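You operate a simulated robot arm through the tools that you are given. There is no shell and no other tool. Be economical: measure what you need, move in short steps, check, and stop when the job is done.

You run a simulated two-armed robot. Do the job below in one go: nothing can be reset, and whatever is moved stays where it is left.

JOB
Pick up the white box from the top of the orange table with one hand, pass it to the other hand and put it in the inside of the red tray. Set down upright: white box.

The check looks at the end state, three seconds after you hand in, the way a careful person would. Anything else that was tipped, shoved, dropped, spilled or broken makes it a failure.

ROBOT AND FRAMES
Two 7-joint arms with two-finger grippers on one trunk, on a base that drives. Base frame: it is fixed to the floor where the robot stands at the start and does not move with it; the origin is under the middle of the robot, x ahead of it, y to its left, z up. Readings come in m, degrees, newtons and seconds.
The left shoulder is at the start at [0.024, 0.216, 1.081], the right one opposite. With the tool pointing down near the work surface each hand reaches from about 0.2 to 0.76 m from the robot's upright axis, wherever it stands, measured 20 degrees to its own side. Places, roughly: inside of the red tray (35x18 cm) [0.68, 3.42, 0.8]. Payload 2.2 kg a hand.
Tool frame (each hand has its own): the origin (TCP) lies between the finger pads and is the grasp point; the fingertips stand 0.019 m ahead of it; z points along the fingers, y is the line along which they close. Largest opening 0.116 m; the body of the gripper starts 0.07 m behind the TCP.
Orientation is that of the tool frame in the base frame, as a unit quaternion [w, x, y, z]. With the fingers straight down and closing along the base's y, the tool's x points along the base's -x, its y along +y and its z along -z.

CONTROLS
- The arms move only by the tool nudge_tool. It takes "left_rows", "right_rows" or both (then of equal length, played together; a hand with none holds still); each is a list of rows, each a list of 7 numbers: the shift along the tool's x, y, z in m, then the turn, a rotation vector about the tool's x, y, z in degrees, then the closure in counts, from 0 (fully open) to 255 (shut). In form: [[tx, ty, tz, rx, ry, rz, fingers], ...]. A call has 1 to 10 rows; each row is the pose to reach, as a shift and turn from the pose commanded when the call began, along the tool's axes at that moment. Rows are played at 5 a second. More than 0.05 m and 8.6 degrees between two rows, or a gripper value outside its range, and nothing of the call is played. A pose out of reach is approached as far as the arm can. The call stops where the force on the tool passes 40 N (or 10 N more than at its start, if that is more) or the arm is blocked; 0.2 s more then pass. Each finger halts on what it meets, pressing with about 37 N; the grip force reading is that of the motor and also rises with nothing between the fingers. The clock runs only during rows and for 0.2 s after the last one: add rows that repeat a pose to give the fingers time. It gives the time, the measured TCP pose, the force on the tool (base axes), the opening and the grip force at its end, in the units of the frame above (readings bear some noise), with the torque about the TCP (base axes, N m) and any sound that the robot's microphone picked up.
- Cameras (640 x 400 px; columns grow to the right, rows downward): "scene" is now at [0.1291, 0.0083, 1.2565]; the picture's right is [0.08, -1.00, -0.00], its down [-0.53, -0.04, -0.85] and it looks along [0.85, 0.07, -0.53] (base axes); focal length 275 px, centre (320, 200). "left" rides on the left gripper at [0.069, 0.015, -0.097] in its tool frame; the picture's right is [-0.21, 0.98, 0.00], its down [-0.76, -0.17, -0.63] and it looks along [-0.62, -0.14, 0.77] (tool axes); focal length 251 px, centre (320, 200). "right" rides on the right gripper at [0.069, -0.015, -0.097] in its tool frame; the picture's right is [0.21, 0.98, 0.00], its down [-0.76, 0.17, -0.63] and it looks along [-0.62, 0.14, 0.77] (tool axes); focal length 251 px, centre (320, 200). There is no depth. A picture from a camera that has moved, and an enlarged one, comes with that camera's place and axes in the base frame and with its lens.
- camera(camera): a new picture of that camera. No time passes.
- lift_body(by): slides the trunk up (or, below 0, down) by that many m; the arms and the scene camera ride with it, the base frame stays. It gives what a move gives, with no picture.
- base_move(legs): drives the robot by 1 to 6 legs, each [ahead, left, turn to the left] in m, m and degrees, along the robot's own axes; the way and the turn of a leg run together, so that a leg with both is an arc; at most 1.5 m and 180 degrees a leg. The arms and the cameras ride along, it lands a little off, and it stops where it bumps. It gives what a move gives.
- turn_head(pan, tilt): turns the head with the scene camera to pan (to the left, within 80 degrees either way) and tilt (down, from -29 to 69), counted from straight ahead of the robot. It gives what a move gives.
- inspect(camera, box): a new picture of the part [left, top, right, bottom] of that camera's present view, enlarged. No time passes.
- close_job(): hands the job in; it is judged then, once.

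Go step by step. Nothing tells you exact positions but the pictures and the camera data: compare them with the known pose of the tool, close in by small moves and look again before you grip or let go. The budget is 120 turns and 100 pictures, counting those below and the enlarged ones. Unless the task says otherwise, let go and move clear before handing in, and close with one line.

The tools are called after "Emit:" as a command line: name --argument value ..., lists and objects as JSON in quotes. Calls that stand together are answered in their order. nudge_tool: Moves the arms, as the interface text tells. Its arguments: {"type":"object","properties":{"left_rows":{"type":"array"},"right_rows":{"type":"array"}},"required":[]} The other tools are called the same way: lift_body (by) slides the trunk up or down; base_move (legs) drives the base; turn_head (pan, tilt) turns the head that bears the scene camera; camera (camera) takes a picture; inspect (camera, box) takes an enlarged picture of a part of a camera's view; close_job () hands the job in.

At the start:

```text
time_s: 0.0
left_ee_pos: [0.541, 0.2277, 1.0169]
left_ee_rot: [-0.001, -0.001, 1.0, 0.0]
left_force: [0.6, 0.0, -0.6]
left_torque: [0.02, 0.01, -0.02]
left_width: 0.1159
left_finger_force: 0.1
right_ee_pos: [0.3697, -0.1569, 1.1007]
right_ee_rot: [-0.001, 0.0, 1.0, 0.0]
right_force: [0.6, -0.8, -0.3]
right_torque: [-0.02, -0.02, -0.01]
right_width: 0.116
right_finger_force: 0.2
trunk travel left (down, up): [-0.225, 0.265]
robot x, y, heading: [0.0022, 0.0023, 0.0]
head pan, tilt: [4.6, 31.7]
```

scene: 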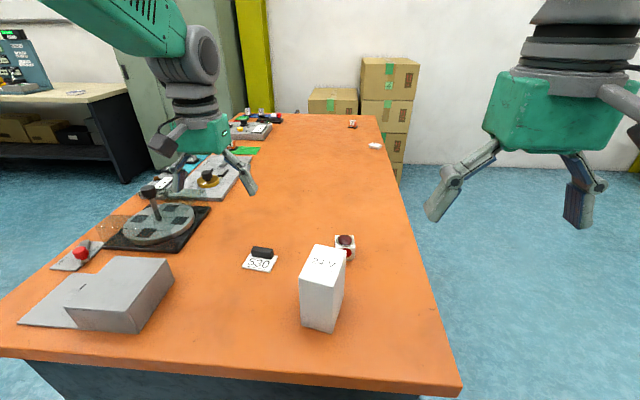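
right: 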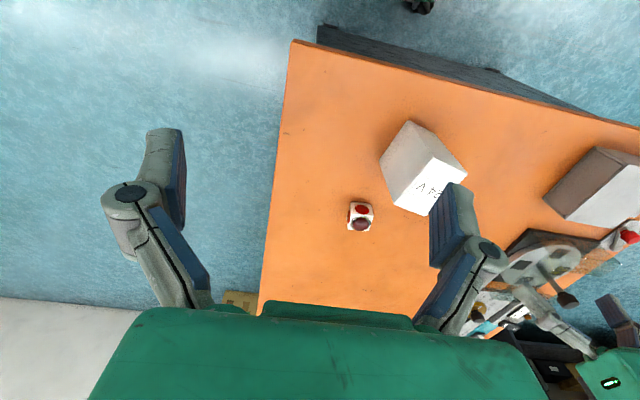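
left: 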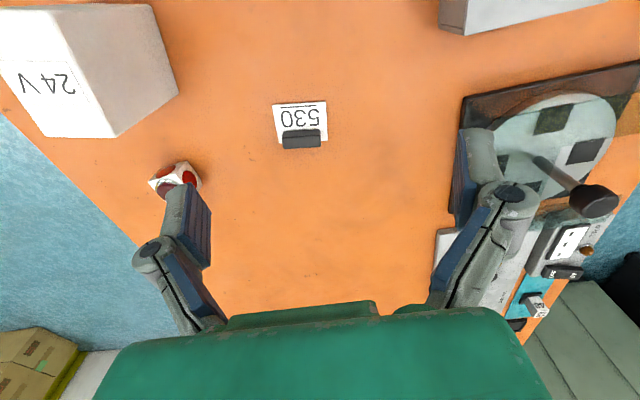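

The white box stands near the table's front edge, around (0.48, 0.03), with its top at about z 0.91 and the table at about 0.77. Before choosing grips I'll look at the box up close and towards the tray.

Emit:
inspect --camera "scene" --box '[220, 210, 420, 350]'

Emit:
turn_head --pan 75 --tilt 20

Emit:
camera --camera "scene"

```text
2.86 times, centred on (320, 280) of scene
camera zoom: at [0.1291, 0.0083, 1.2565], right [0.08, -1.0, 0.0], down [-0.53, -0.04, -0.85], along [0.85, 0.07, -0.53], focal length 785 px, centre (320, -29)
```

zoom: 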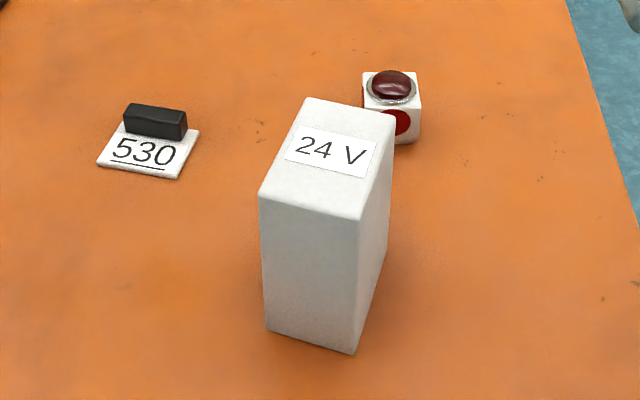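

```text
time_s: 1.4
left_ee_pos: [0.5401, 0.228, 1.018]
left_ee_rot: [0.001, 0.0, 1.0, 0.0]
left_force: [-0.7, -0.9, 0.1]
left_torque: [-0.01, 0.01, 0.01]
left_width: 0.1159
left_finger_force: 0.0
right_ee_pos: [0.3665, -0.1558, 1.1021]
right_ee_rot: [0.0, -0.001, 1.0, 0.0]
right_force: [-0.8, -0.3, -0.5]
right_torque: [0.0, 0.0, -0.02]
right_width: 0.1158
right_finger_force: 0.1
trunk travel left (down, up): [-0.225, 0.265]
robot x, y, heading: [0.0006, -0.0002, 0.1]
head pan, tilt: [75.0, 20.0]
```

```text
95 pictures are left
camera scene: at [0.0639, 0.0911, 1.2755], right [0.97, -0.26, 0.0], down [-0.09, -0.33, -0.94], along [0.24, 0.91, -0.34], focal length 275 px, centre (320, 200)
```

scene: 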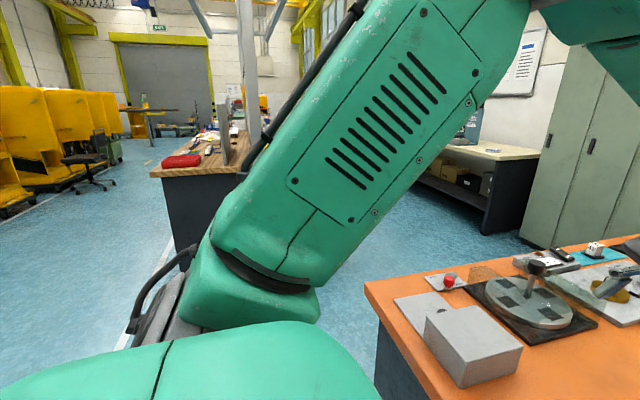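

The box is about 8.8 × 6 cm and 13 cm tall, turned by about -13°. My plan has the left hand picking it low from the near side with the fingers tilted. The right hand then takes it from above and sets it down. First I back up a little for room and face the head forward.

Emit:
base_move --legs '[[-0.18, 0, 0]]'

Emit:
turn_head --pan 5 --tilt 35

Emit:
nudge_tool --left_rows '[[0, 0, 0, 0, 0, 6.75, 0], [0, 0, 0, 0, 0, 13.5, 0], [0, 0, 0, 0, 0, 13.5, 0]]'

Emit:
nudge_tool --left_rows '[[0, 0, 0, 0, -8, 0, 0], [0, 0, 0, 0, -16, 0, 0], [0, 0, 0, 0, -24, 0, 0], [0, 0, 0, 0, -32, 0, 0], [0, 0, 0, 0, -40, 0, 0], [0, 0, 0, 0, -48, 0, 0], [0, 0, 0, 0, -55, 0, 0], [0, 0, 0, 0, -60, 0, 0], [0, 0, 0, 0, -60, 0, 0]]'

Emit:
camera --camera "scene"

Emit:
camera --camera "left"

```text
time_s: 2.9
left_ee_pos: [0.3606, 0.2274, 1.0188]
left_ee_rot: [0.001, -0.001, 1.0, 0.0]
left_force: [0.5, -0.4, 0.1]
left_torque: [-0.01, 0.0, -0.03]
left_width: 0.1158
left_finger_force: 0.1
right_ee_pos: [0.1891, -0.1549, 1.1026]
right_ee_rot: [0.001, 0.0, 1.0, 0.0]
right_force: [-0.3, -0.1, -0.1]
right_torque: [-0.02, -0.05, 0.02]
right_width: 0.1156
right_finger_force: 0.1
trunk travel left (down, up): [-0.225, 0.265]
robot x, y, heading: [-0.1773, -0.0001, 0.2]
head pan, tilt: [75.0, 20.0]
```

```text
time_s: 4.3
left_ee_pos: [0.3594, 0.2289, 1.0205]
left_ee_rot: [0.003, -0.001, 1.0, 0.001]
left_force: [-0.2, -0.3, -0.4]
left_torque: [-0.01, 0.0, -0.01]
left_width: 0.1159
left_finger_force: 0.2
right_ee_pos: [0.1866, -0.1562, 1.1046]
right_ee_rot: [0.001, 0.0, 1.0, 0.0]
right_force: [0.4, -0.6, -0.7]
right_torque: [0.04, 0.02, 0.02]
right_width: 0.116
right_finger_force: 0.0
trunk travel left (down, up): [-0.225, 0.265]
robot x, y, heading: [-0.1761, -0.001, 0.0]
head pan, tilt: [5.0, 35.0]
```

```text
time_s: 5.1
left_ee_pos: [0.3599, 0.2287, 1.0198]
left_ee_rot: [0.003, 0.118, 0.993, 0.0]
left_force: [0.5, 0.4, 1.1]
left_torque: [0.0, 0.0, 0.0]
left_width: 0.116
left_finger_force: 0.0
right_ee_pos: [0.1868, -0.1552, 1.1037]
right_ee_rot: [0.002, -0.001, 1.0, 0.0]
right_force: [0.3, -0.4, 0.1]
right_torque: [0.0, -0.01, 0.01]
right_width: 0.116
right_finger_force: 0.0
trunk travel left (down, up): [-0.225, 0.265]
robot x, y, heading: [-0.179, 0.002, 0.2]
head pan, tilt: [5.0, 35.0]
```

```text
time_s: 7.1
left_ee_pos: [0.3592, 0.2284, 1.0195]
left_ee_rot: [0.499, 0.101, 0.859, -0.058]
left_force: [-0.4, 0.7, -0.5]
left_torque: [0.0, 0.01, -0.01]
left_width: 0.1161
left_finger_force: 0.2
right_ee_pos: [0.1871, -0.156, 1.1036]
right_ee_rot: [0.003, -0.001, 1.0, 0.0]
right_force: [0.3, -0.5, -0.4]
right_torque: [0.0, -0.01, 0.02]
right_width: 0.1161
right_finger_force: 0.1
trunk travel left (down, up): [-0.225, 0.265]
robot x, y, heading: [-0.1817, -0.0008, -0.1]
head pan, tilt: [5.0, 35.0]
```

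```text
94 pictures are left
camera scene: at [-0.0507, 0.0093, 1.2516], right [0.09, -1.0, 0.0], down [-0.57, -0.05, -0.82], along [0.81, 0.07, -0.58], focal length 275 px, centre (320, 200)
```

scene: 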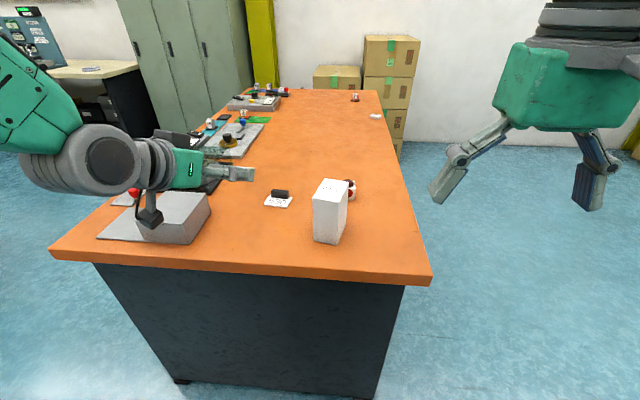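

```text
93 pictures are left
camera left: at [0.2466, 0.2696, 1.0062], right [0.33, 0.93, 0.19], down [-0.21, -0.12, 0.97], along [0.92, -0.36, 0.15], focal length 251 px, centre (320, 200)
```

left: 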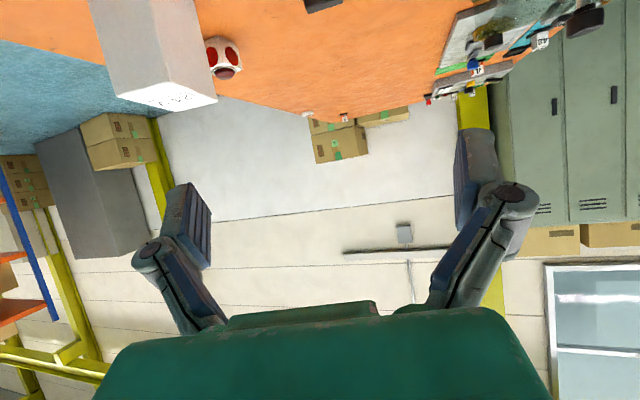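

The left hand is now pitched 30° below horizontal and pointing along the box's long axis. I'll zoom in to refine where the box is.

Emit:
inspect --camera "scene" --box '[280, 165, 380, 255]'

Emit:
inspect --camera "left" --box '[60, 0, 260, 125]'

```text
4.44 times, centred on (330, 210) of scene
camera zoom: at [-0.0507, 0.0093, 1.2516], right [0.09, -1.0, 0.0], down [-0.57, -0.05, -0.82], along [0.81, 0.07, -0.58], focal length 1221 px, centre (276, 156)
```

zoom: 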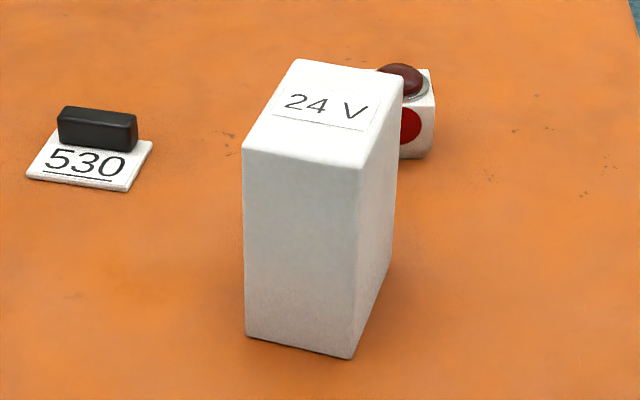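

```text
3.20 times, centred on (160, 62) of left
camera zoom: at [0.2466, 0.2696, 1.0062], right [0.33, 0.93, 0.19], down [-0.21, -0.12, 0.97], along [0.92, -0.36, 0.15], focal length 805 px, centre (832, 640)
```

zoom: 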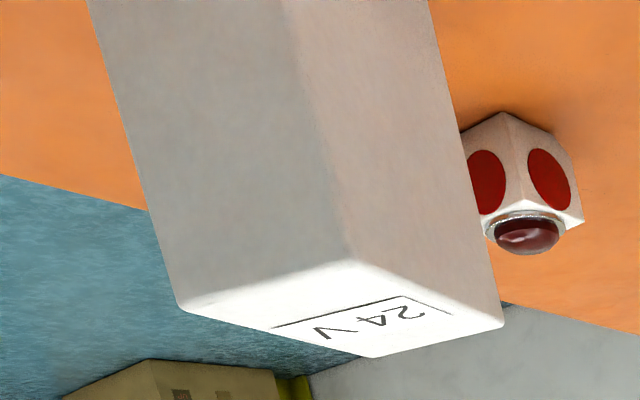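

The box is centred near (0.476, 0.029), z 0.777–0.906. I'm moving the left hand to a point in front of it, lined up with the box.

Emit:
nudge_tool --left_rows '[[0.0167, -0.0336, 0.0203, 0, 0, 0, 0], [0.0334, -0.0671, 0.0407, 0, 0, 0, 0], [0.05, -0.1007, 0.061, 0, 0, 0, 0], [0.0667, -0.1342, 0.0814, 0, 0, 0, 0], [0.0834, -0.1678, 0.1017, 0, 0, 0, 0], [0.0834, -0.1678, 0.1017, 0, 0, 0, 0]]'

Emit:
camera --camera "left"

Emit:
camera --camera "scene"

```text
time_s: 8.5
left_ee_pos: [0.3714, 0.0616, 0.9072]
left_ee_rot: [0.505, 0.081, 0.857, -0.066]
left_force: [0.9, 0.7, 0.2]
left_torque: [0.0, -0.01, 0.0]
left_width: 0.116
left_finger_force: 0.0
right_ee_pos: [0.1872, -0.1552, 1.1029]
right_ee_rot: [0.003, -0.001, 1.0, 0.0]
right_force: [0.3, -0.4, -0.5]
right_torque: [-0.01, -0.02, 0.0]
right_width: 0.116
right_finger_force: 0.1
trunk travel left (down, up): [-0.225, 0.265]
robot x, y, heading: [-0.1755, -0.0027, -0.1]
head pan, tilt: [5.0, 35.0]
```

```text
90 pictures are left
camera left: at [0.2584, 0.0983, 0.8912], right [0.3, 0.94, 0.16], down [-0.22, -0.09, 0.97], along [0.93, -0.33, 0.17], focal length 251 px, centre (320, 200)
```

left: 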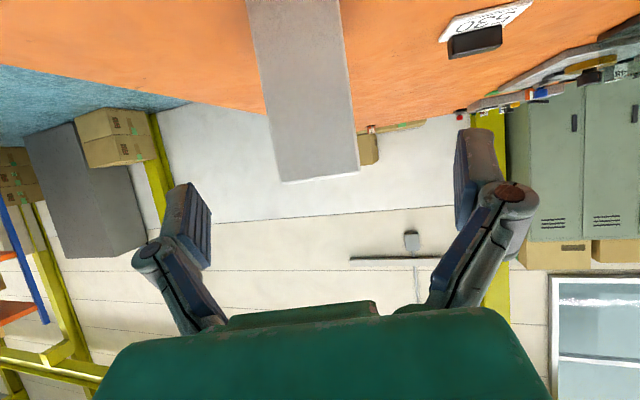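

```text
89 pictures are left
camera scene: at [-0.0502, 0.0079, 1.2515], right [0.09, -1.0, 0.0], down [-0.57, -0.05, -0.82], along [0.81, 0.07, -0.58], focal length 275 px, centre (320, 200)
```

scene: 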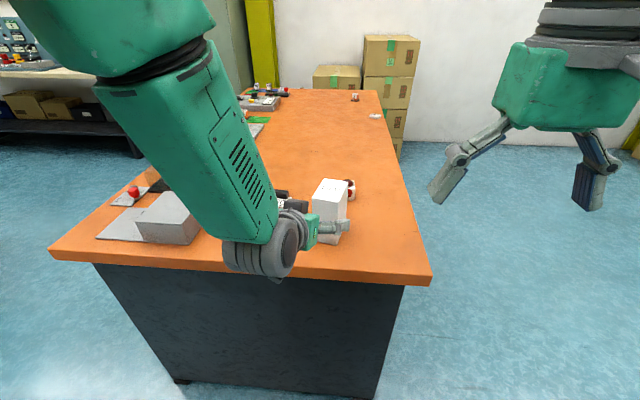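

The hand stopped about 1 cm short of the command, so I'll hold briefly to see whether it settles.

Emit:
nudge_tool --left_rows '[[0, 0, 0, 0, 0, 0, 0], [0, 0, 0, 0, 0, 0, 0]]'

```text
time_s: 9.1
left_ee_pos: [0.372, 0.0609, 0.9031]
left_ee_rot: [0.503, 0.081, 0.858, -0.064]
left_force: [-0.9, 0.0, -0.1]
left_torque: [0.0, -0.02, 0.0]
left_width: 0.1158
left_finger_force: 0.1
right_ee_pos: [0.1863, -0.1564, 1.1031]
right_ee_rot: [0.001, -0.001, 1.0, -0.001]
right_force: [-0.2, 0.2, 0.3]
right_torque: [-0.02, 0.0, 0.0]
right_width: 0.1157
right_finger_force: 0.1
trunk travel left (down, up): [-0.225, 0.265]
robot x, y, heading: [-0.1755, 0.0001, 0.2]
head pan, tilt: [5.0, 35.0]
```

Emit:
nudge_tool --left_rows '[[0, 0, 0.02, 0, 0, 0, 0], [0, 0, 0.04, 0, 0, 0, 0], [0, 0, 0.04, 0, 0, 0, 0], [0, 0, 0.04, 0, 0, 0, 0]]'

Emit:
camera --camera "left"

Emit:
inspect --camera "scene" --box '[220, 165, 400, 285]'

```text
time_s: 10.1
left_ee_pos: [0.4016, 0.0532, 0.878]
left_ee_rot: [0.499, 0.088, 0.86, -0.06]
left_force: [0.4, -1.2, 0.3]
left_torque: [-0.03, -0.03, 0.01]
left_width: 0.1161
left_finger_force: 0.1
right_ee_pos: [0.187, -0.1573, 1.1043]
right_ee_rot: [0.002, -0.001, 1.0, 0.001]
right_force: [0.4, -0.6, 0.1]
right_torque: [-0.02, 0.01, 0.02]
right_width: 0.1159
right_finger_force: 0.1
trunk travel left (down, up): [-0.225, 0.265]
robot x, y, heading: [-0.1759, 0.0011, 0.2]
head pan, tilt: [5.0, 35.0]
```

```text
88 pictures are left
camera left: at [0.2897, 0.0914, 0.8647], right [0.31, 0.94, 0.17], down [-0.2, -0.11, 0.97], along [0.93, -0.34, 0.16], focal length 251 px, centre (320, 200)
```

left: 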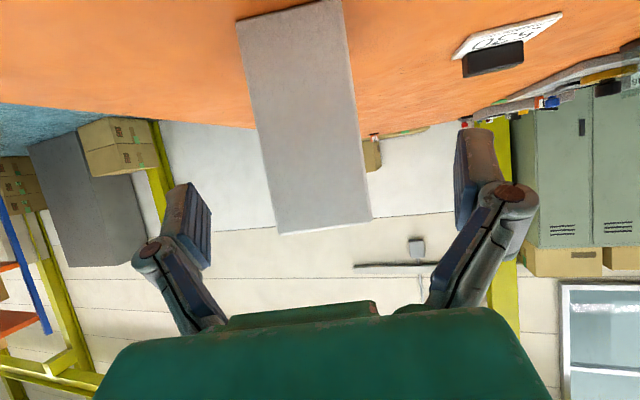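

```text
3.33 times, centred on (310, 225) of scene
camera zoom: at [-0.0496, 0.0076, 1.2514], right [0.09, -1.0, 0.0], down [-0.57, -0.05, -0.82], along [0.81, 0.07, -0.58], focal length 916 px, centre (353, 117)
```

zoom: 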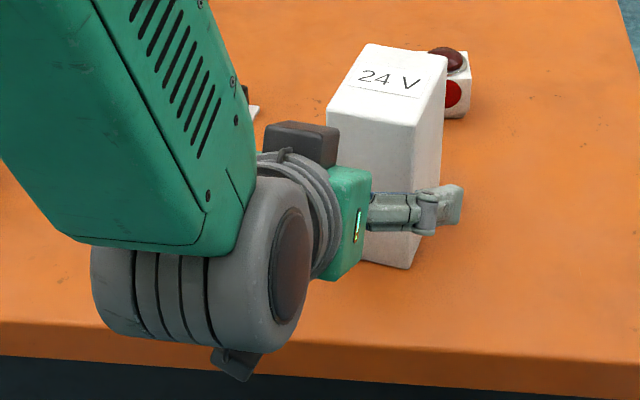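

The fingers straddle the box's axis to within a few mm. I'm going in further along the tool axis.

Emit:
nudge_tool --left_rows '[[0, -0.002, 0.015, 0, 0, 0, 0], [0, -0.003, 0.03, 0, 0, 0, 0], [0, -0.003, 0.045, 0, 0, 0, 0], [0, -0.003, 0.045, 0, 0, 0, 0]]'

Emit:
camera --camera "left"

Emit:
inspect --camera "scene" --box '[220, 165, 400, 285]'

```text
time_s: 11.1
left_ee_pos: [0.4397, 0.0384, 0.8538]
left_ee_rot: [0.499, 0.093, 0.86, -0.058]
left_force: [0.2, 0.7, -0.3]
left_torque: [-0.03, -0.01, 0.0]
left_width: 0.116
left_finger_force: 0.1
right_ee_pos: [0.1866, -0.1572, 1.1029]
right_ee_rot: [0.002, 0.0, 1.0, 0.0]
right_force: [0.5, -0.2, 0.5]
right_torque: [0.01, 0.05, 0.02]
right_width: 0.116
right_finger_force: 0.0
trunk travel left (down, up): [-0.225, 0.265]
robot x, y, heading: [-0.1833, 0.0003, -0.1]
head pan, tilt: [5.0, 35.0]
```

```text
86 pictures are left
camera left: at [0.3264, 0.0782, 0.8416], right [0.32, 0.93, 0.18], down [-0.2, -0.12, 0.97], along [0.93, -0.34, 0.15], focal length 251 px, centre (320, 200)
```

left: 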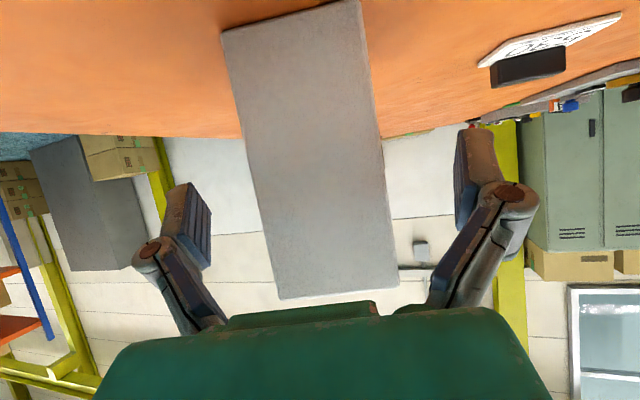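

```text
3.33 times, centred on (310, 225) of scene
camera zoom: at [-0.05, 0.0075, 1.2515], right [0.09, -1.0, 0.0], down [-0.57, -0.05, -0.82], along [0.81, 0.07, -0.58], focal length 916 px, centre (353, 117)
```

zoom: 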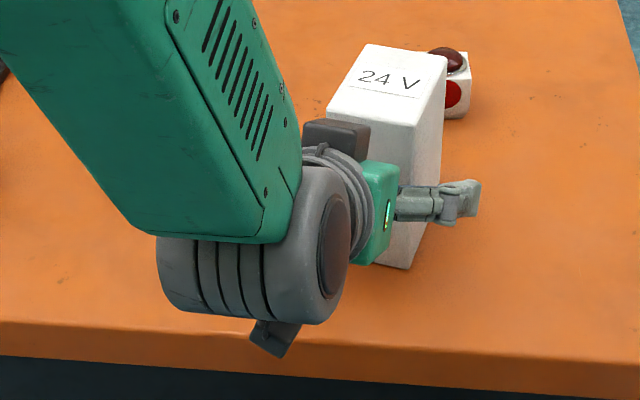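

Alignment is good. I'll go in about 3 cm more, watching the gap between the dark module on the wrist and the box, and then check again.

Emit:
nudge_tool --left_rows '[[0, -0.001, 0.015, 0, 0, 0, 0], [0, -0.001, 0.03, 0, 0, 0, 0], [0, -0.001, 0.03, 0, 0, 0, 0]]'

Emit:
camera --camera "left"

Emit:
inspect --camera "scene" --box '[260, 165, 380, 245]'

```text
time_s: 11.9
left_ee_pos: [0.4634, 0.0298, 0.8386]
left_ee_rot: [0.498, 0.098, 0.86, -0.059]
left_force: [-0.3, 0.2, 0.4]
left_torque: [0.05, 0.01, -0.01]
left_width: 0.1159
left_finger_force: 0.1
right_ee_pos: [0.1862, -0.157, 1.1039]
right_ee_rot: [0.002, -0.001, 1.0, -0.001]
right_force: [-0.5, 0.1, 0.8]
right_torque: [0.0, 0.05, 0.02]
right_width: 0.1162
right_finger_force: 0.0
trunk travel left (down, up): [-0.225, 0.265]
robot x, y, heading: [-0.1761, 0.0004, -0.0]
head pan, tilt: [5.0, 35.0]
```

```text
84 pictures are left
camera left: at [0.3516, 0.0701, 0.8251], right [0.32, 0.93, 0.18], down [-0.21, -0.12, 0.97], along [0.92, -0.35, 0.15], focal length 251 px, centre (320, 200)
```

left: 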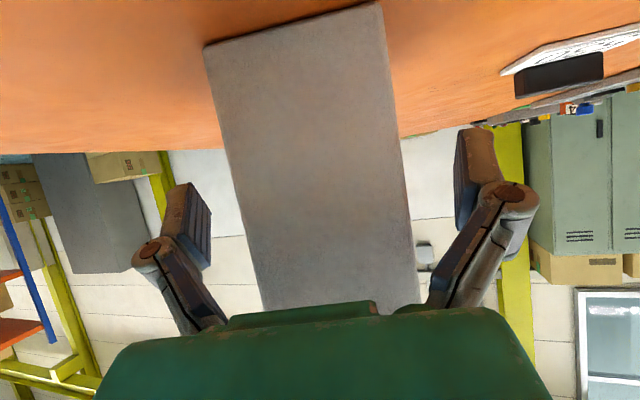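

```text
5.00 times, centred on (320, 205) of scene
camera zoom: at [-0.0499, 0.0074, 1.2515], right [0.09, -1.0, 0.0], down [-0.57, -0.05, -0.82], along [0.81, 0.07, -0.58], focal length 1373 px, centre (320, 175)
```

zoom: 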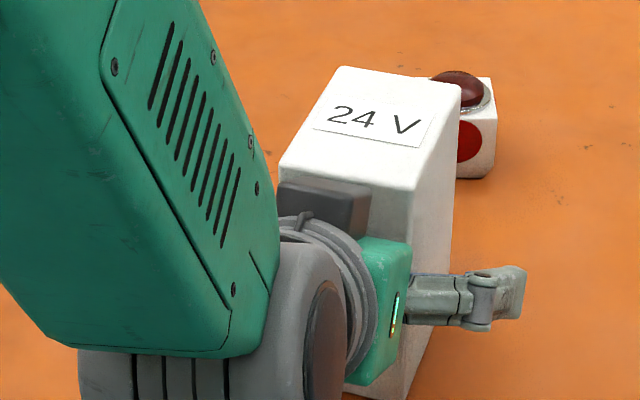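

The hand is centred, with about 5 cm of finger overlap, at roughly 6 cm above the table. Closing the grip now.

Emit:
nudge_tool --left_rows '[[0, 0, 0, 0, 0, 0, 60], [0, 0, 0, 0, 0, 0, 120], [0, 0, 0, 0, 0, 0, 200], [0, 0, 0, 0, 0, 0, 200], [0, 0, 0, 0, 0, 0, 200]]'

Emit:
camera --camera "left"

Emit:
camera --camera "scene"

```text
time_s: 13.1
left_ee_pos: [0.4637, 0.0295, 0.8391]
left_ee_rot: [0.498, 0.096, 0.86, -0.058]
left_force: [-0.5, 0.0, -0.5]
left_torque: [0.07, -0.07, 0.05]
left_width: 0.0612
left_finger_force: 37.3
right_ee_pos: [0.1868, -0.1573, 1.1035]
right_ee_rot: [0.002, -0.001, 1.0, 0.001]
right_force: [-0.8, -0.4, -0.5]
right_torque: [0.02, -0.02, 0.01]
right_width: 0.1161
right_finger_force: 0.2
trunk travel left (down, up): [-0.225, 0.265]
robot x, y, heading: [-0.1751, 0.0014, -0.2]
head pan, tilt: [5.0, 35.0]
```

```text
82 pictures are left
camera left: at [0.3516, 0.0698, 0.8248], right [0.32, 0.93, 0.18], down [-0.2, -0.12, 0.97], along [0.92, -0.35, 0.15], focal length 251 px, centre (320, 200)
```

left: 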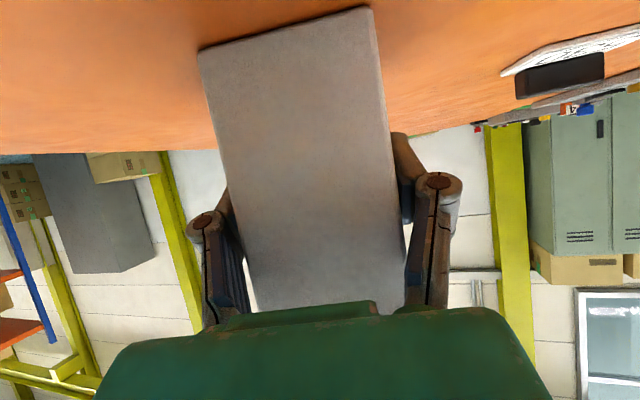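

```text
81 pictures are left
camera scene: at [-0.0495, 0.0077, 1.2514], right [0.09, -1.0, 0.0], down [-0.57, -0.05, -0.82], along [0.81, 0.07, -0.58], focal length 275 px, centre (320, 200)
```

scene: 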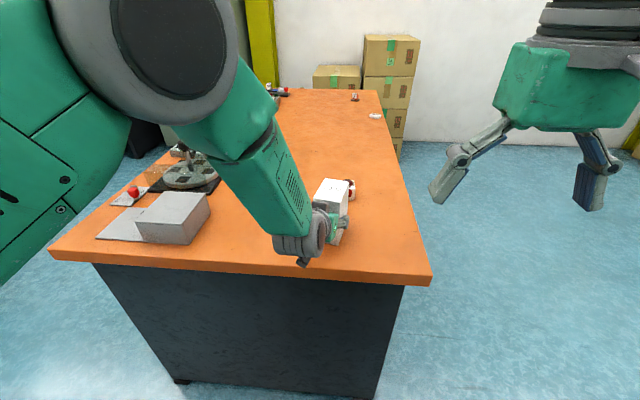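

The grip is firm, with the fingers 61 mm apart. I'll lift the box straight up with the trunk.

Emit:
lift_body --by 0.12

Emit:
camera --camera "scene"

Emit:
camera --camera "right"

```text
time_s: 14.6
left_ee_pos: [0.465, 0.0281, 0.9585]
left_ee_rot: [0.5, 0.096, 0.859, -0.058]
left_force: [0.6, 1.3, -2.8]
left_torque: [0.02, 0.02, 0.03]
left_width: 0.0607
left_finger_force: 37.5
right_ee_pos: [0.1873, -0.1574, 1.2226]
right_ee_rot: [0.001, 0.0, 1.0, 0.0]
right_force: [-0.7, 0.8, 1.0]
right_torque: [0.02, 0.0, -0.01]
right_width: 0.1161
right_finger_force: 0.0
trunk travel left (down, up): [-0.345, 0.145]
robot x, y, heading: [-0.1774, -0.0022, 0.5]
head pan, tilt: [5.0, 35.0]
```

```text
80 pictures are left
camera scene: at [-0.0485, 0.0073, 1.3712], right [0.09, -1.0, 0.0], down [-0.57, -0.05, -0.82], along [0.81, 0.07, -0.58], focal length 275 px, centre (320, 200)
```

scene: 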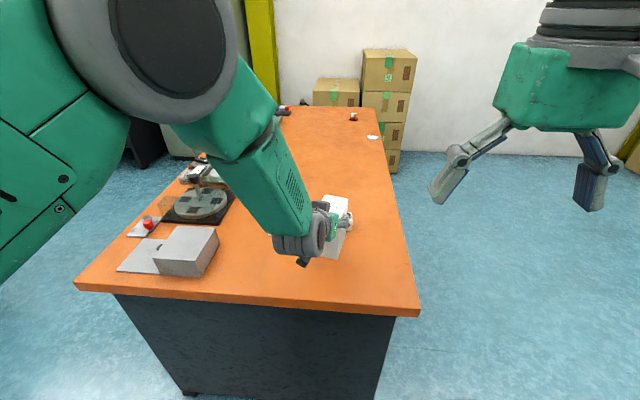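

```text
79 pictures are left
camera right: at [0.1179, -0.1729, 1.3188], right [-0.22, 0.98, 0.0], down [0.75, 0.17, 0.64], along [0.62, 0.14, -0.77], focal length 251 px, centre (320, 200)
```

right: 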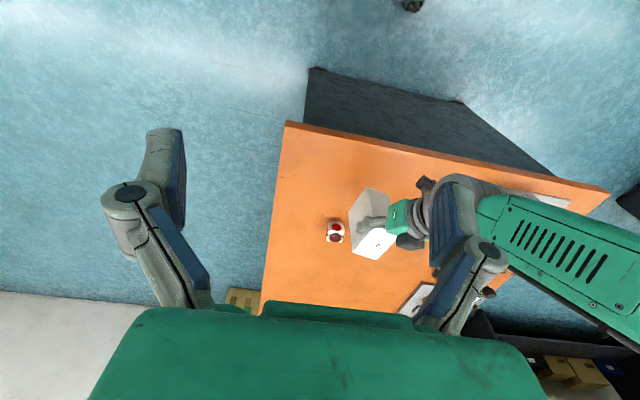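

The box is up and held well. I'll zoom in to measure the clearance between the left wrist module and the spot where the right hand will go.

Emit:
inspect --camera "right" --box '[320, 160, 480, 270]'

Emit:
inspect --camera "scene" --box '[260, 180, 370, 280]'

```text
3.64 times, centred on (400, 215) of right
camera zoom: at [0.1179, -0.1729, 1.3188], right [-0.22, 0.98, 0.0], down [0.75, 0.17, 0.64], along [0.62, 0.14, -0.77], focal length 914 px, centre (29, 146)
```

zoom: 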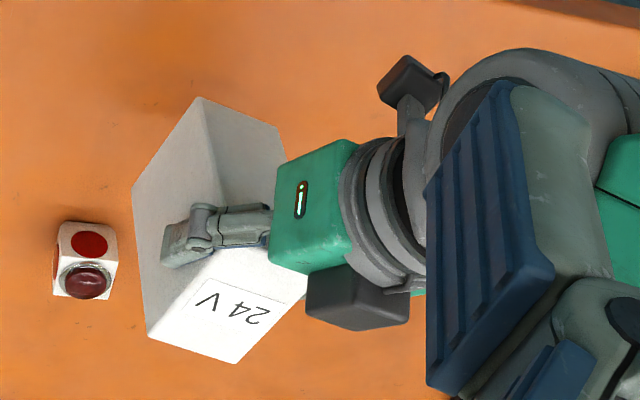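

```text
4.00 times, centred on (315, 230) of scene
camera zoom: at [-0.0485, 0.0073, 1.3712], right [0.09, -1.0, 0.0], down [-0.57, -0.05, -0.82], along [0.81, 0.07, -0.58], focal length 1099 px, centre (340, 80)
```

zoom: 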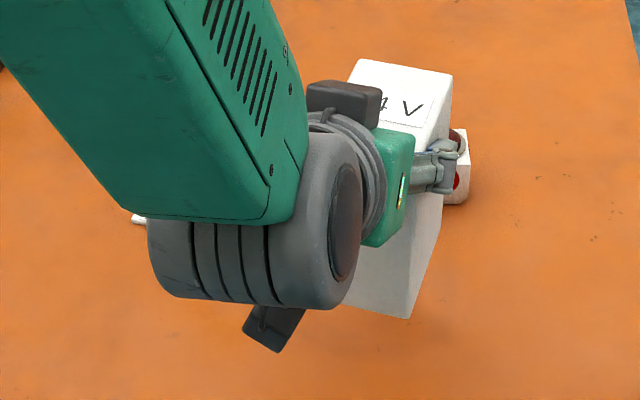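

There's about 3 cm of room between the left wrist module and the right hand's camera, which is enough. I'll bring the right hand forward first, then across over the box.

Emit:
nudge_tool --right_rows '[[-0.043, 0, 0, 0, 0, 2, 0], [-0.086, 0, 0, 0, 0, 4, 0], [-0.129, 0, 0, 0, 0, 6, 0], [-0.172, 0, 0, 0, 0, 8, 0], [-0.215, 0, 0, 0, 0, 10, 0], [-0.258, 0, 0, 0, 0, 12, 0], [-0.299, 0, 0, 0, 0, 13.4, 0], [-0.299, 0, 0, 0, 0, 13.4, 0]]'

Emit:
camera --camera "right"

Emit:
camera --camera "scene"

```text
time_s: 16.4
left_ee_pos: [0.461, 0.0303, 0.958]
left_ee_rot: [0.498, 0.095, 0.86, -0.057]
left_force: [-0.7, -0.4, -3.2]
left_torque: [0.01, 0.07, 0.02]
left_width: 0.0606
left_finger_force: 36.9
right_ee_pos: [0.4886, -0.1517, 1.226]
right_ee_rot: [0.003, 0.116, 0.993, 0.002]
right_force: [0.1, 0.3, 0.0]
right_torque: [0.0, -0.02, 0.04]
right_width: 0.1158
right_finger_force: 0.1
trunk travel left (down, up): [-0.345, 0.145]
robot x, y, heading: [-0.1784, -0.0018, 0.1]
head pan, tilt: [5.0, 35.0]
```

```text
76 pictures are left
camera right: at [0.4172, -0.1502, 1.3216], right [0.02, 1.0, 0.0], down [0.77, -0.01, 0.64], along [0.64, -0.01, -0.77], focal length 251 px, centre (320, 200)
```

right: 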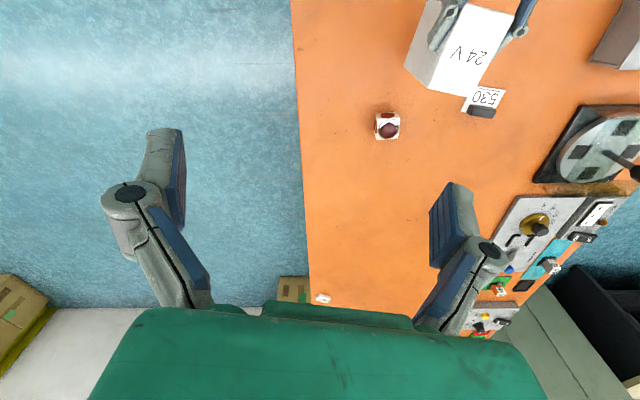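

```text
75 pictures are left
camera scene: at [-0.0483, 0.008, 1.3715], right [0.09, -1.0, 0.0], down [-0.57, -0.05, -0.82], along [0.81, 0.07, -0.58], focal length 275 px, centre (320, 200)
```

scene: 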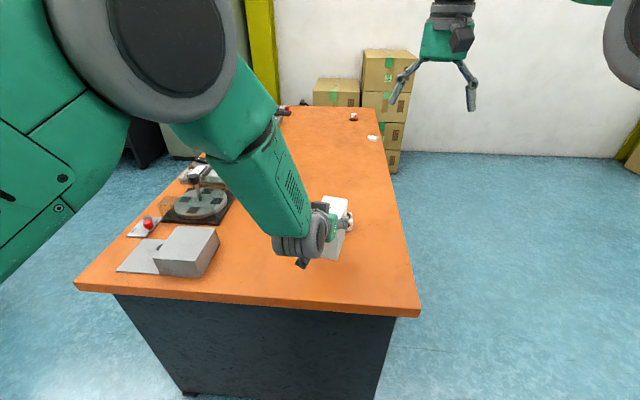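

Emit:
inspect --camera "right" --box '[390, 0, 550, 110]'

Emit:
inspect --camera "scene" --box '[260, 180, 370, 280]'

```text
3.64 times, centred on (470, 55) of right
camera zoom: at [0.4172, -0.1502, 1.3216], right [0.02, 1.0, 0.0], down [0.77, -0.01, 0.64], along [0.64, -0.01, -0.77], focal length 914 px, centre (-226, 727)
```

zoom: 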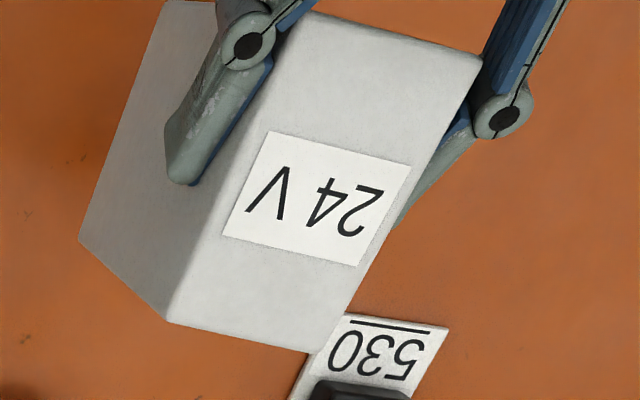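

```text
4.00 times, centred on (315, 230) of scene
camera zoom: at [-0.0483, 0.008, 1.3715], right [0.09, -1.0, 0.0], down [-0.57, -0.05, -0.82], along [0.81, 0.07, -0.58], focal length 1099 px, centre (340, 80)
```

zoom: 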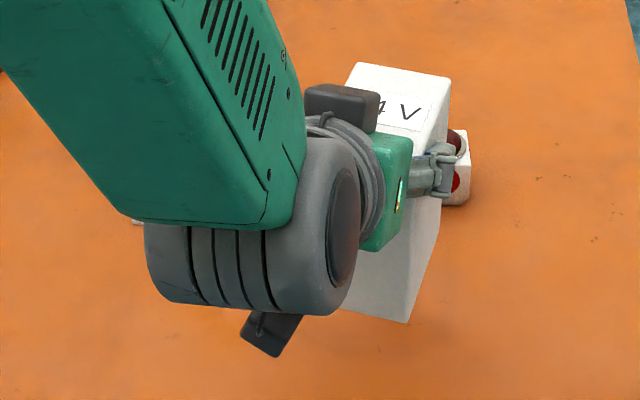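

The pictures suggest the box top is lower than I expected. The box may have slid in the left fingers, so I'll check with the left camera.

Emit:
camera --camera "left"

```text
72 pictures are left
camera left: at [0.3502, 0.0706, 0.9453], right [0.32, 0.93, 0.18], down [-0.21, -0.12, 0.97], along [0.92, -0.35, 0.15], focal length 251 px, centre (320, 200)
```

left: 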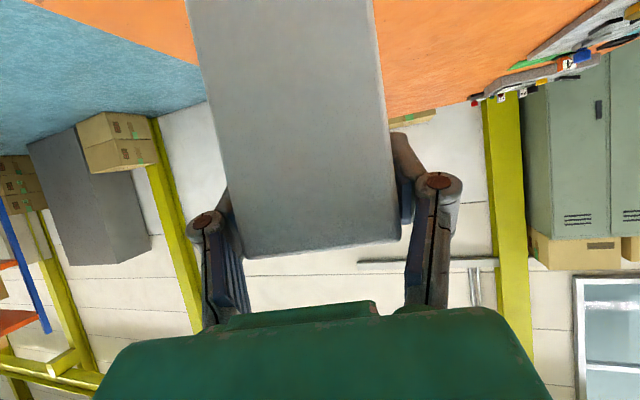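

The box slid about 5 cm down in the fingers during the lift. I'll hold with a harder close command and see whether it is still creeping.

Emit:
nudge_tool --left_rows '[[0, 0, 0, 0, 0, 0, 255], [0, 0, 0, 0, 0, 0, 255], [0, 0, 0, 0, 0, 0, 255]]'

Emit:
camera --camera "left"

```text
time_s: 17.2
left_ee_pos: [0.4652, 0.0302, 0.9584]
left_ee_rot: [0.499, 0.097, 0.859, -0.06]
left_force: [-0.4, 0.6, -3.1]
left_torque: [0.02, 0.0, -0.02]
left_width: 0.061
left_finger_force: 37.2
right_ee_pos: [0.4898, -0.1511, 1.2229]
right_ee_rot: [0.002, 0.115, 0.993, 0.001]
right_force: [1.3, -0.4, -0.4]
right_torque: [0.01, -0.01, -0.01]
right_width: 0.1163
right_finger_force: 0.0
trunk travel left (down, up): [-0.345, 0.145]
robot x, y, heading: [-0.1764, -0.0014, 0.1]
head pan, tilt: [5.0, 35.0]
```

```text
71 pictures are left
camera left: at [0.3528, 0.0701, 0.9456], right [0.32, 0.93, 0.18], down [-0.21, -0.12, 0.97], along [0.92, -0.35, 0.15], focal length 251 px, centre (320, 200)
```

left: 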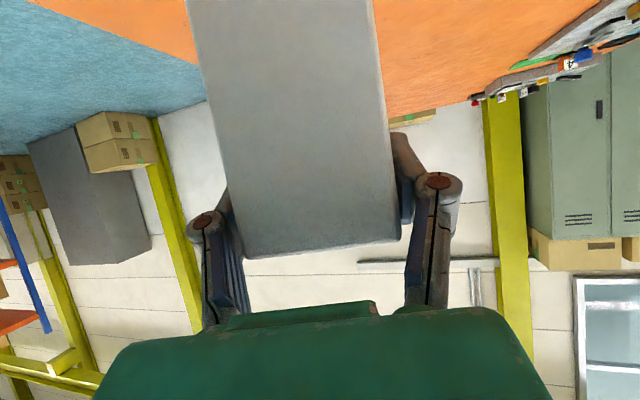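

The box isn't creeping now, so the slip came from the lift's acceleration. I'll lower it gently back onto the table and regrip lower before lifting slowly.

Emit:
lift_body --by -0.03

Emit:
lift_body --by -0.025

Emit:
camera --camera "left"

Emit:
inspect --camera "scene" --box '[260, 165, 380, 265]'

```text
time_s: 18.0
left_ee_pos: [0.4649, 0.0297, 0.9283]
left_ee_rot: [0.499, 0.096, 0.859, -0.058]
left_force: [-0.6, 0.1, -3.4]
left_torque: [0.02, 0.03, -0.04]
left_width: 0.061
left_finger_force: 37.0
right_ee_pos: [0.4888, -0.1509, 1.1943]
right_ee_rot: [0.003, 0.117, 0.993, 0.0]
right_force: [-0.3, -0.1, 0.2]
right_torque: [0.02, -0.03, 0.05]
right_width: 0.1159
right_finger_force: 0.0
trunk travel left (down, up): [-0.315, 0.175]
robot x, y, heading: [-0.1746, -0.0007, 0.1]
head pan, tilt: [5.0, 35.0]
```

```text
time_s: 18.7
left_ee_pos: [0.4654, 0.0299, 0.9043]
left_ee_rot: [0.499, 0.096, 0.86, -0.058]
left_force: [0.7, 0.3, -3.2]
left_torque: [0.01, 0.04, -0.03]
left_width: 0.0608
left_finger_force: 36.9
right_ee_pos: [0.4891, -0.1505, 1.1699]
right_ee_rot: [0.003, 0.116, 0.993, 0.001]
right_force: [-0.3, 0.2, -0.2]
right_torque: [0.01, -0.03, -0.01]
right_width: 0.116
right_finger_force: 0.1
trunk travel left (down, up): [-0.29, 0.2]
robot x, y, heading: [-0.1806, 0.0001, 0.2]
head pan, tilt: [5.0, 35.0]
```

```text
70 pictures are left
camera left: at [0.3522, 0.0704, 0.8911], right [0.32, 0.93, 0.18], down [-0.21, -0.12, 0.97], along [0.92, -0.35, 0.15], focal length 251 px, centre (320, 200)
```

left: 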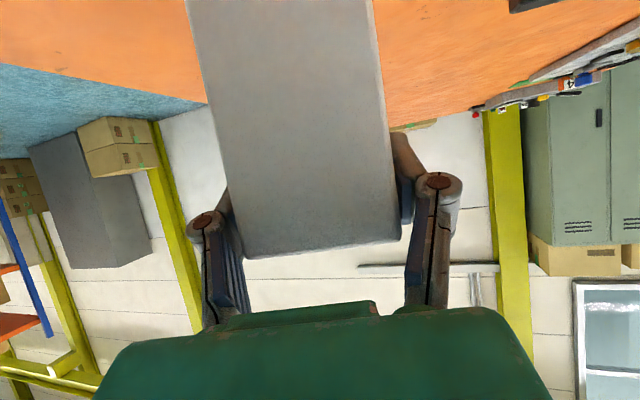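

```text
4.00 times, centred on (320, 215) of scene
camera zoom: at [-0.0473, 0.008, 1.3162], right [0.09, -1.0, 0.0], down [-0.58, -0.05, -0.82], along [0.81, 0.07, -0.58], focal length 1099 px, centre (320, 140)
```

zoom: 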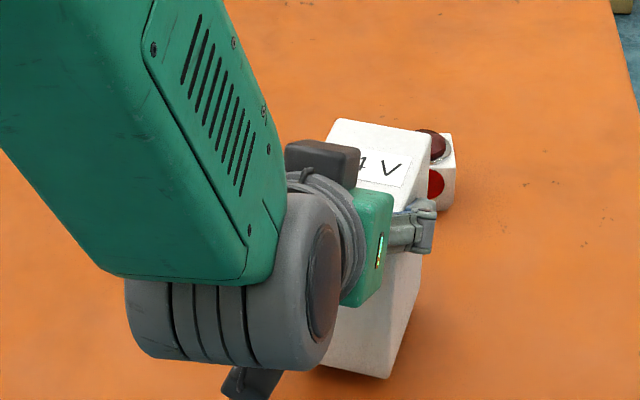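

No slip on the small moves. I'll lower the last centimetre or so until it touches.

Emit:
lift_body --by -0.01

Emit:
lift_body --by -0.004

Emit:
inspect --camera "scene" --box '[260, 165, 380, 265]'

```text
time_s: 19.3
left_ee_pos: [0.465, 0.0301, 0.8937]
left_ee_rot: [0.499, 0.096, 0.859, -0.059]
left_force: [-0.1, 1.0, -2.1]
left_torque: [-0.01, 0.06, 0.02]
left_width: 0.0611
left_finger_force: 37.3
right_ee_pos: [0.4895, -0.1507, 1.1597]
right_ee_rot: [0.002, 0.116, 0.993, 0.0]
right_force: [-0.4, -0.4, -1.1]
right_torque: [-0.02, -0.02, 0.01]
right_width: 0.1161
right_finger_force: 0.0
trunk travel left (down, up): [-0.28, 0.21]
robot x, y, heading: [-0.1814, -0.0017, -0.0]
head pan, tilt: [5.0, 35.0]
```

```text
time_s: 19.8
left_ee_pos: [0.4655, 0.0301, 0.8895]
left_ee_rot: [0.498, 0.096, 0.86, -0.058]
left_force: [0.4, -0.5, -3.0]
left_torque: [0.03, 0.02, -0.03]
left_width: 0.0607
left_finger_force: 36.7
right_ee_pos: [0.491, -0.1514, 1.1556]
right_ee_rot: [0.002, 0.116, 0.993, 0.001]
right_force: [-1.0, -0.2, 0.2]
right_torque: [-0.02, -0.02, -0.04]
right_width: 0.1162
right_finger_force: 0.0
trunk travel left (down, up): [-0.276, 0.214]
robot x, y, heading: [-0.172, -0.0018, -0.2]
head pan, tilt: [5.0, 35.0]
```

```text
4.00 times, centred on (320, 215) of scene
camera zoom: at [-0.047, 0.008, 1.3021], right [0.09, -1.0, 0.0], down [-0.58, -0.05, -0.82], along [0.81, 0.07, -0.58], focal length 1099 px, centre (320, 140)
```

zoom: 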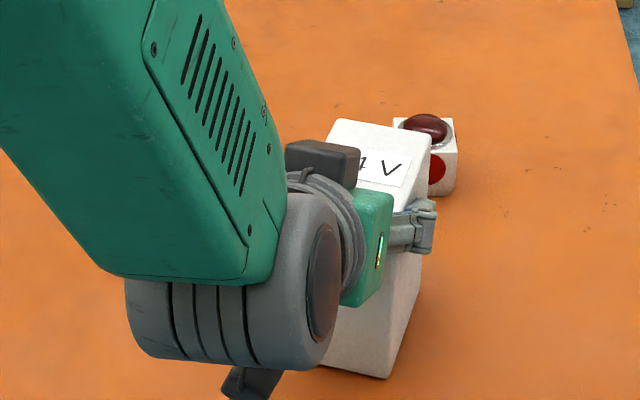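

Emit:
lift_body --by -0.004

Emit:
lift_body --by -0.003

Emit:
lift_body --by -0.003

```text
time_s: 20.3
left_ee_pos: [0.4648, 0.03, 0.8889]
left_ee_rot: [0.501, 0.095, 0.859, -0.058]
left_force: [-1.0, 0.8, 6.6]
left_torque: [-0.11, 0.29, -0.03]
left_width: 0.061
left_finger_force: 37.0
right_ee_pos: [0.4888, -0.1517, 1.1506]
right_ee_rot: [0.001, 0.116, 0.993, 0.001]
right_force: [0.2, -0.6, 0.1]
right_torque: [0.03, -0.01, 0.01]
right_width: 0.1159
right_finger_force: 0.0
trunk travel left (down, up): [-0.272, 0.218]
robot x, y, heading: [-0.1772, 0.0022, 0.1]
head pan, tilt: [5.0, 35.0]
```

```text
time_s: 20.9
left_ee_pos: [0.465, 0.0308, 0.8872]
left_ee_rot: [0.503, 0.095, 0.857, -0.059]
left_force: [0.2, 4.5, 18.6]
left_torque: [-0.06, -0.49, 0.27]
left_width: 0.0608
left_finger_force: 37.3
right_ee_pos: [0.4874, -0.1497, 1.1488]
right_ee_rot: [0.002, 0.116, 0.993, 0.0]
right_force: [0.1, 0.8, -0.7]
right_torque: [0.01, -0.01, 0.0]
right_width: 0.1163
right_finger_force: 0.1
trunk travel left (down, up): [-0.269, 0.221]
robot x, y, heading: [-0.1757, 0.0032, 0.2]
head pan, tilt: [5.0, 35.0]
```

```text
time_s: 21.4
left_ee_pos: [0.4654, 0.0301, 0.8854]
left_ee_rot: [0.504, 0.096, 0.856, -0.059]
left_force: [2.4, 4.4, 29.9]
left_torque: [-0.17, -0.48, 0.2]
left_width: 0.0613
left_finger_force: 36.8
right_ee_pos: [0.4865, -0.1492, 1.1455]
right_ee_rot: [0.003, 0.116, 0.993, 0.0]
right_force: [1.6, -0.6, 0.2]
right_torque: [0.02, -0.01, 0.0]
right_width: 0.116
right_finger_force: 0.0
trunk travel left (down, up): [-0.266, 0.224]
robot x, y, heading: [-0.1777, 0.0021, -0.1]
head pan, tilt: [5.0, 35.0]
```

The box is on the table and the grip held against 30 N of push. I'll take the load off, open, and slide down to a lower grip.

Emit:
lift_body --by 0.008

Emit:
nudge_tool --left_rows '[[0, 0, 0, 0, 0, 0, 180], [0, 0, 0, 0, 0, 0, 100], [0, 0, 0, 0, 0, 0, 40], [0, 0, 0, 0, 0, 0, 0], [0, 0, 0, 0, 0, 0, 0]]'

Emit:
camera --camera "left"

Emit:
inspect --camera "right" --box '[390, 0, 550, 110]'

```text
time_s: 21.9
left_ee_pos: [0.4632, 0.0302, 0.8844]
left_ee_rot: [0.497, 0.096, 0.861, -0.058]
left_force: [0.7, 0.0, 6.1]
left_torque: [-0.48, -0.53, 0.0]
left_width: 0.0609
left_finger_force: 36.8
right_ee_pos: [0.4897, -0.1518, 1.1534]
right_ee_rot: [0.001, 0.117, 0.993, 0.0]
right_force: [0.1, -0.2, -1.1]
right_torque: [-0.01, 0.0, -0.03]
right_width: 0.1163
right_finger_force: 0.2
trunk travel left (down, up): [-0.274, 0.216]
robot x, y, heading: [-0.1782, 0.0012, 0.0]
head pan, tilt: [5.0, 35.0]
```

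```text
time_s: 23.1
left_ee_pos: [0.464, 0.0307, 0.8878]
left_ee_rot: [0.498, 0.096, 0.86, -0.058]
left_force: [0.2, 0.0, 0.2]
left_torque: [0.02, 0.0, -0.01]
left_width: 0.1157
left_finger_force: 0.0
right_ee_pos: [0.4896, -0.1506, 1.1516]
right_ee_rot: [0.001, 0.116, 0.993, 0.001]
right_force: [-0.8, -0.6, 0.6]
right_torque: [0.02, -0.02, 0.01]
right_width: 0.1158
right_finger_force: 0.1
trunk travel left (down, up): [-0.274, 0.216]
robot x, y, heading: [-0.1774, -0.0004, 0.1]
head pan, tilt: [5.0, 35.0]
```

```text
67 pictures are left
camera left: at [0.3518, 0.0703, 0.8741], right [0.32, 0.93, 0.18], down [-0.21, -0.12, 0.97], along [0.92, -0.35, 0.15], focal length 251 px, centre (320, 200)
```

left: 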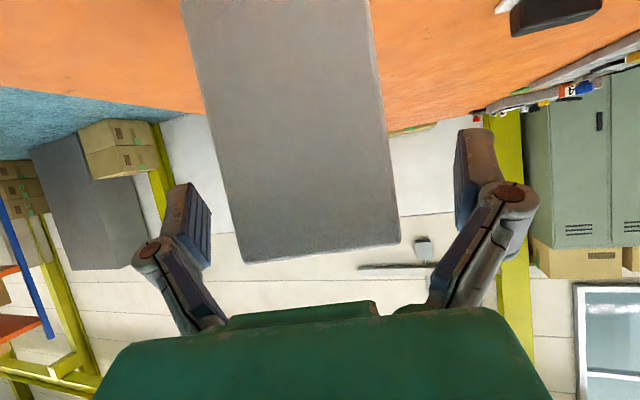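

```text
3.64 times, centred on (470, 55) of right
camera zoom: at [0.4189, -0.1505, 1.2485], right [0.02, 1.0, 0.0], down [0.77, -0.01, 0.64], along [0.64, -0.01, -0.77], focal length 914 px, centre (-226, 727)
```

zoom: 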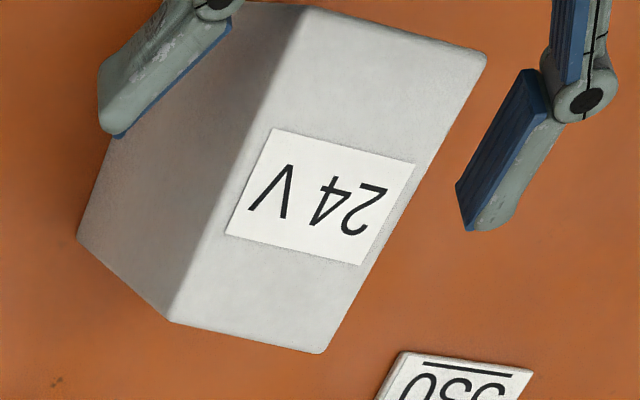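

The box is standing upright. I'll drop the open hand by the trunk to the low grip height and close again.

Emit:
lift_body --by -0.052

Emit:
nudge_tool --left_rows '[[0, 0, 0, 0, 0, 0, 80], [0, 0, 0, 0, 0, 0, 160], [0, 0, 0, 0, 0, 0, 255], [0, 0, 0, 0, 0, 0, 255], [0, 0, 0, 0, 0, 0, 255], [0, 0, 0, 0, 0, 0, 255]]'

Emit:
lift_body --by 0.01

Emit:
camera --camera "left"

Emit:
inspect --camera "right" --box '[390, 0, 550, 110]'

```text
time_s: 24.1
left_ee_pos: [0.4644, 0.0301, 0.8376]
left_ee_rot: [0.499, 0.095, 0.859, -0.058]
left_force: [0.1, 0.2, -0.5]
left_torque: [-0.01, 0.01, 0.02]
left_width: 0.1162
left_finger_force: 0.0
right_ee_pos: [0.4898, -0.1512, 1.1023]
right_ee_rot: [0.002, 0.116, 0.993, 0.0]
right_force: [0.8, 0.5, -0.5]
right_torque: [0.0, -0.01, -0.01]
right_width: 0.116
right_finger_force: 0.0
trunk travel left (down, up): [-0.222, 0.268]
robot x, y, heading: [-0.1757, -0.0028, 0.1]
head pan, tilt: [5.0, 35.0]
```

```text
time_s: 25.5
left_ee_pos: [0.4655, 0.0295, 0.8359]
left_ee_rot: [0.5, 0.097, 0.859, -0.059]
left_force: [0.5, -0.3, 1.5]
left_torque: [0.15, -0.11, -0.03]
left_width: 0.0609
left_finger_force: 37.3
right_ee_pos: [0.4894, -0.1523, 1.1007]
right_ee_rot: [0.002, 0.116, 0.993, 0.001]
right_force: [-0.9, 0.4, -0.3]
right_torque: [-0.01, -0.03, -0.01]
right_width: 0.1159
right_finger_force: 0.0
trunk travel left (down, up): [-0.222, 0.268]
robot x, y, heading: [-0.1743, -0.0021, 0.1]
head pan, tilt: [5.0, 35.0]
```

```text
time_s: 26.1
left_ee_pos: [0.4653, 0.0303, 0.8456]
left_ee_rot: [0.498, 0.096, 0.86, -0.058]
left_force: [0.5, -0.5, -3.6]
left_torque: [0.04, 0.05, -0.01]
left_width: 0.061
left_finger_force: 37.3
right_ee_pos: [0.49, -0.1514, 1.1099]
right_ee_rot: [0.002, 0.116, 0.993, 0.001]
right_force: [-0.7, -0.5, 0.2]
right_torque: [-0.04, 0.0, -0.01]
right_width: 0.1161
right_finger_force: 0.0
trunk travel left (down, up): [-0.232, 0.258]
robot x, y, heading: [-0.1804, -0.0019, 0.2]
head pan, tilt: [5.0, 35.0]
```

```text
65 pictures are left
camera left: at [0.3521, 0.0705, 0.8323], right [0.32, 0.93, 0.18], down [-0.2, -0.12, 0.97], along [0.92, -0.35, 0.15], focal length 251 px, centre (320, 200)
```

left: 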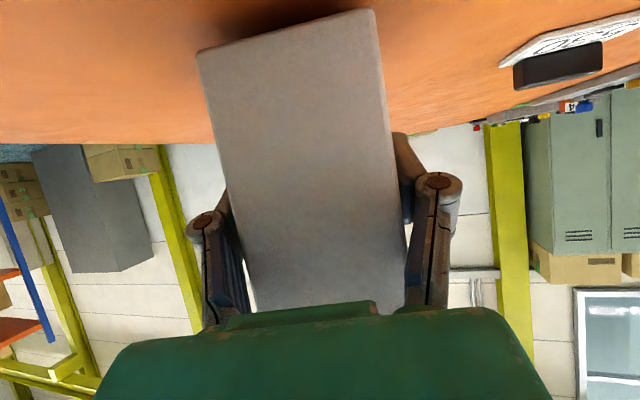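

```text
3.64 times, centred on (470, 55) of right
camera zoom: at [0.4192, -0.1503, 1.2062], right [0.02, 1.0, 0.0], down [0.77, -0.01, 0.64], along [0.64, -0.01, -0.77], focal length 914 px, centre (-226, 727)
```

zoom: 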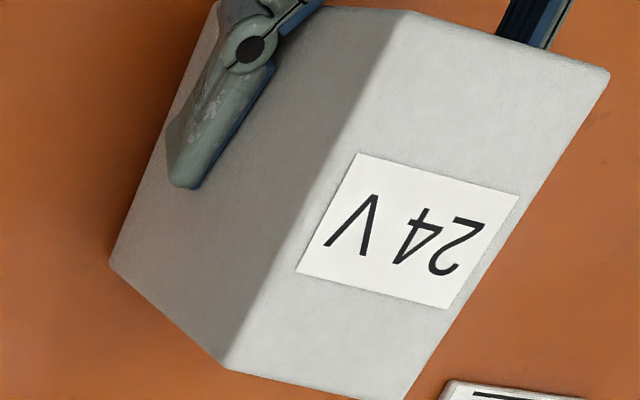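

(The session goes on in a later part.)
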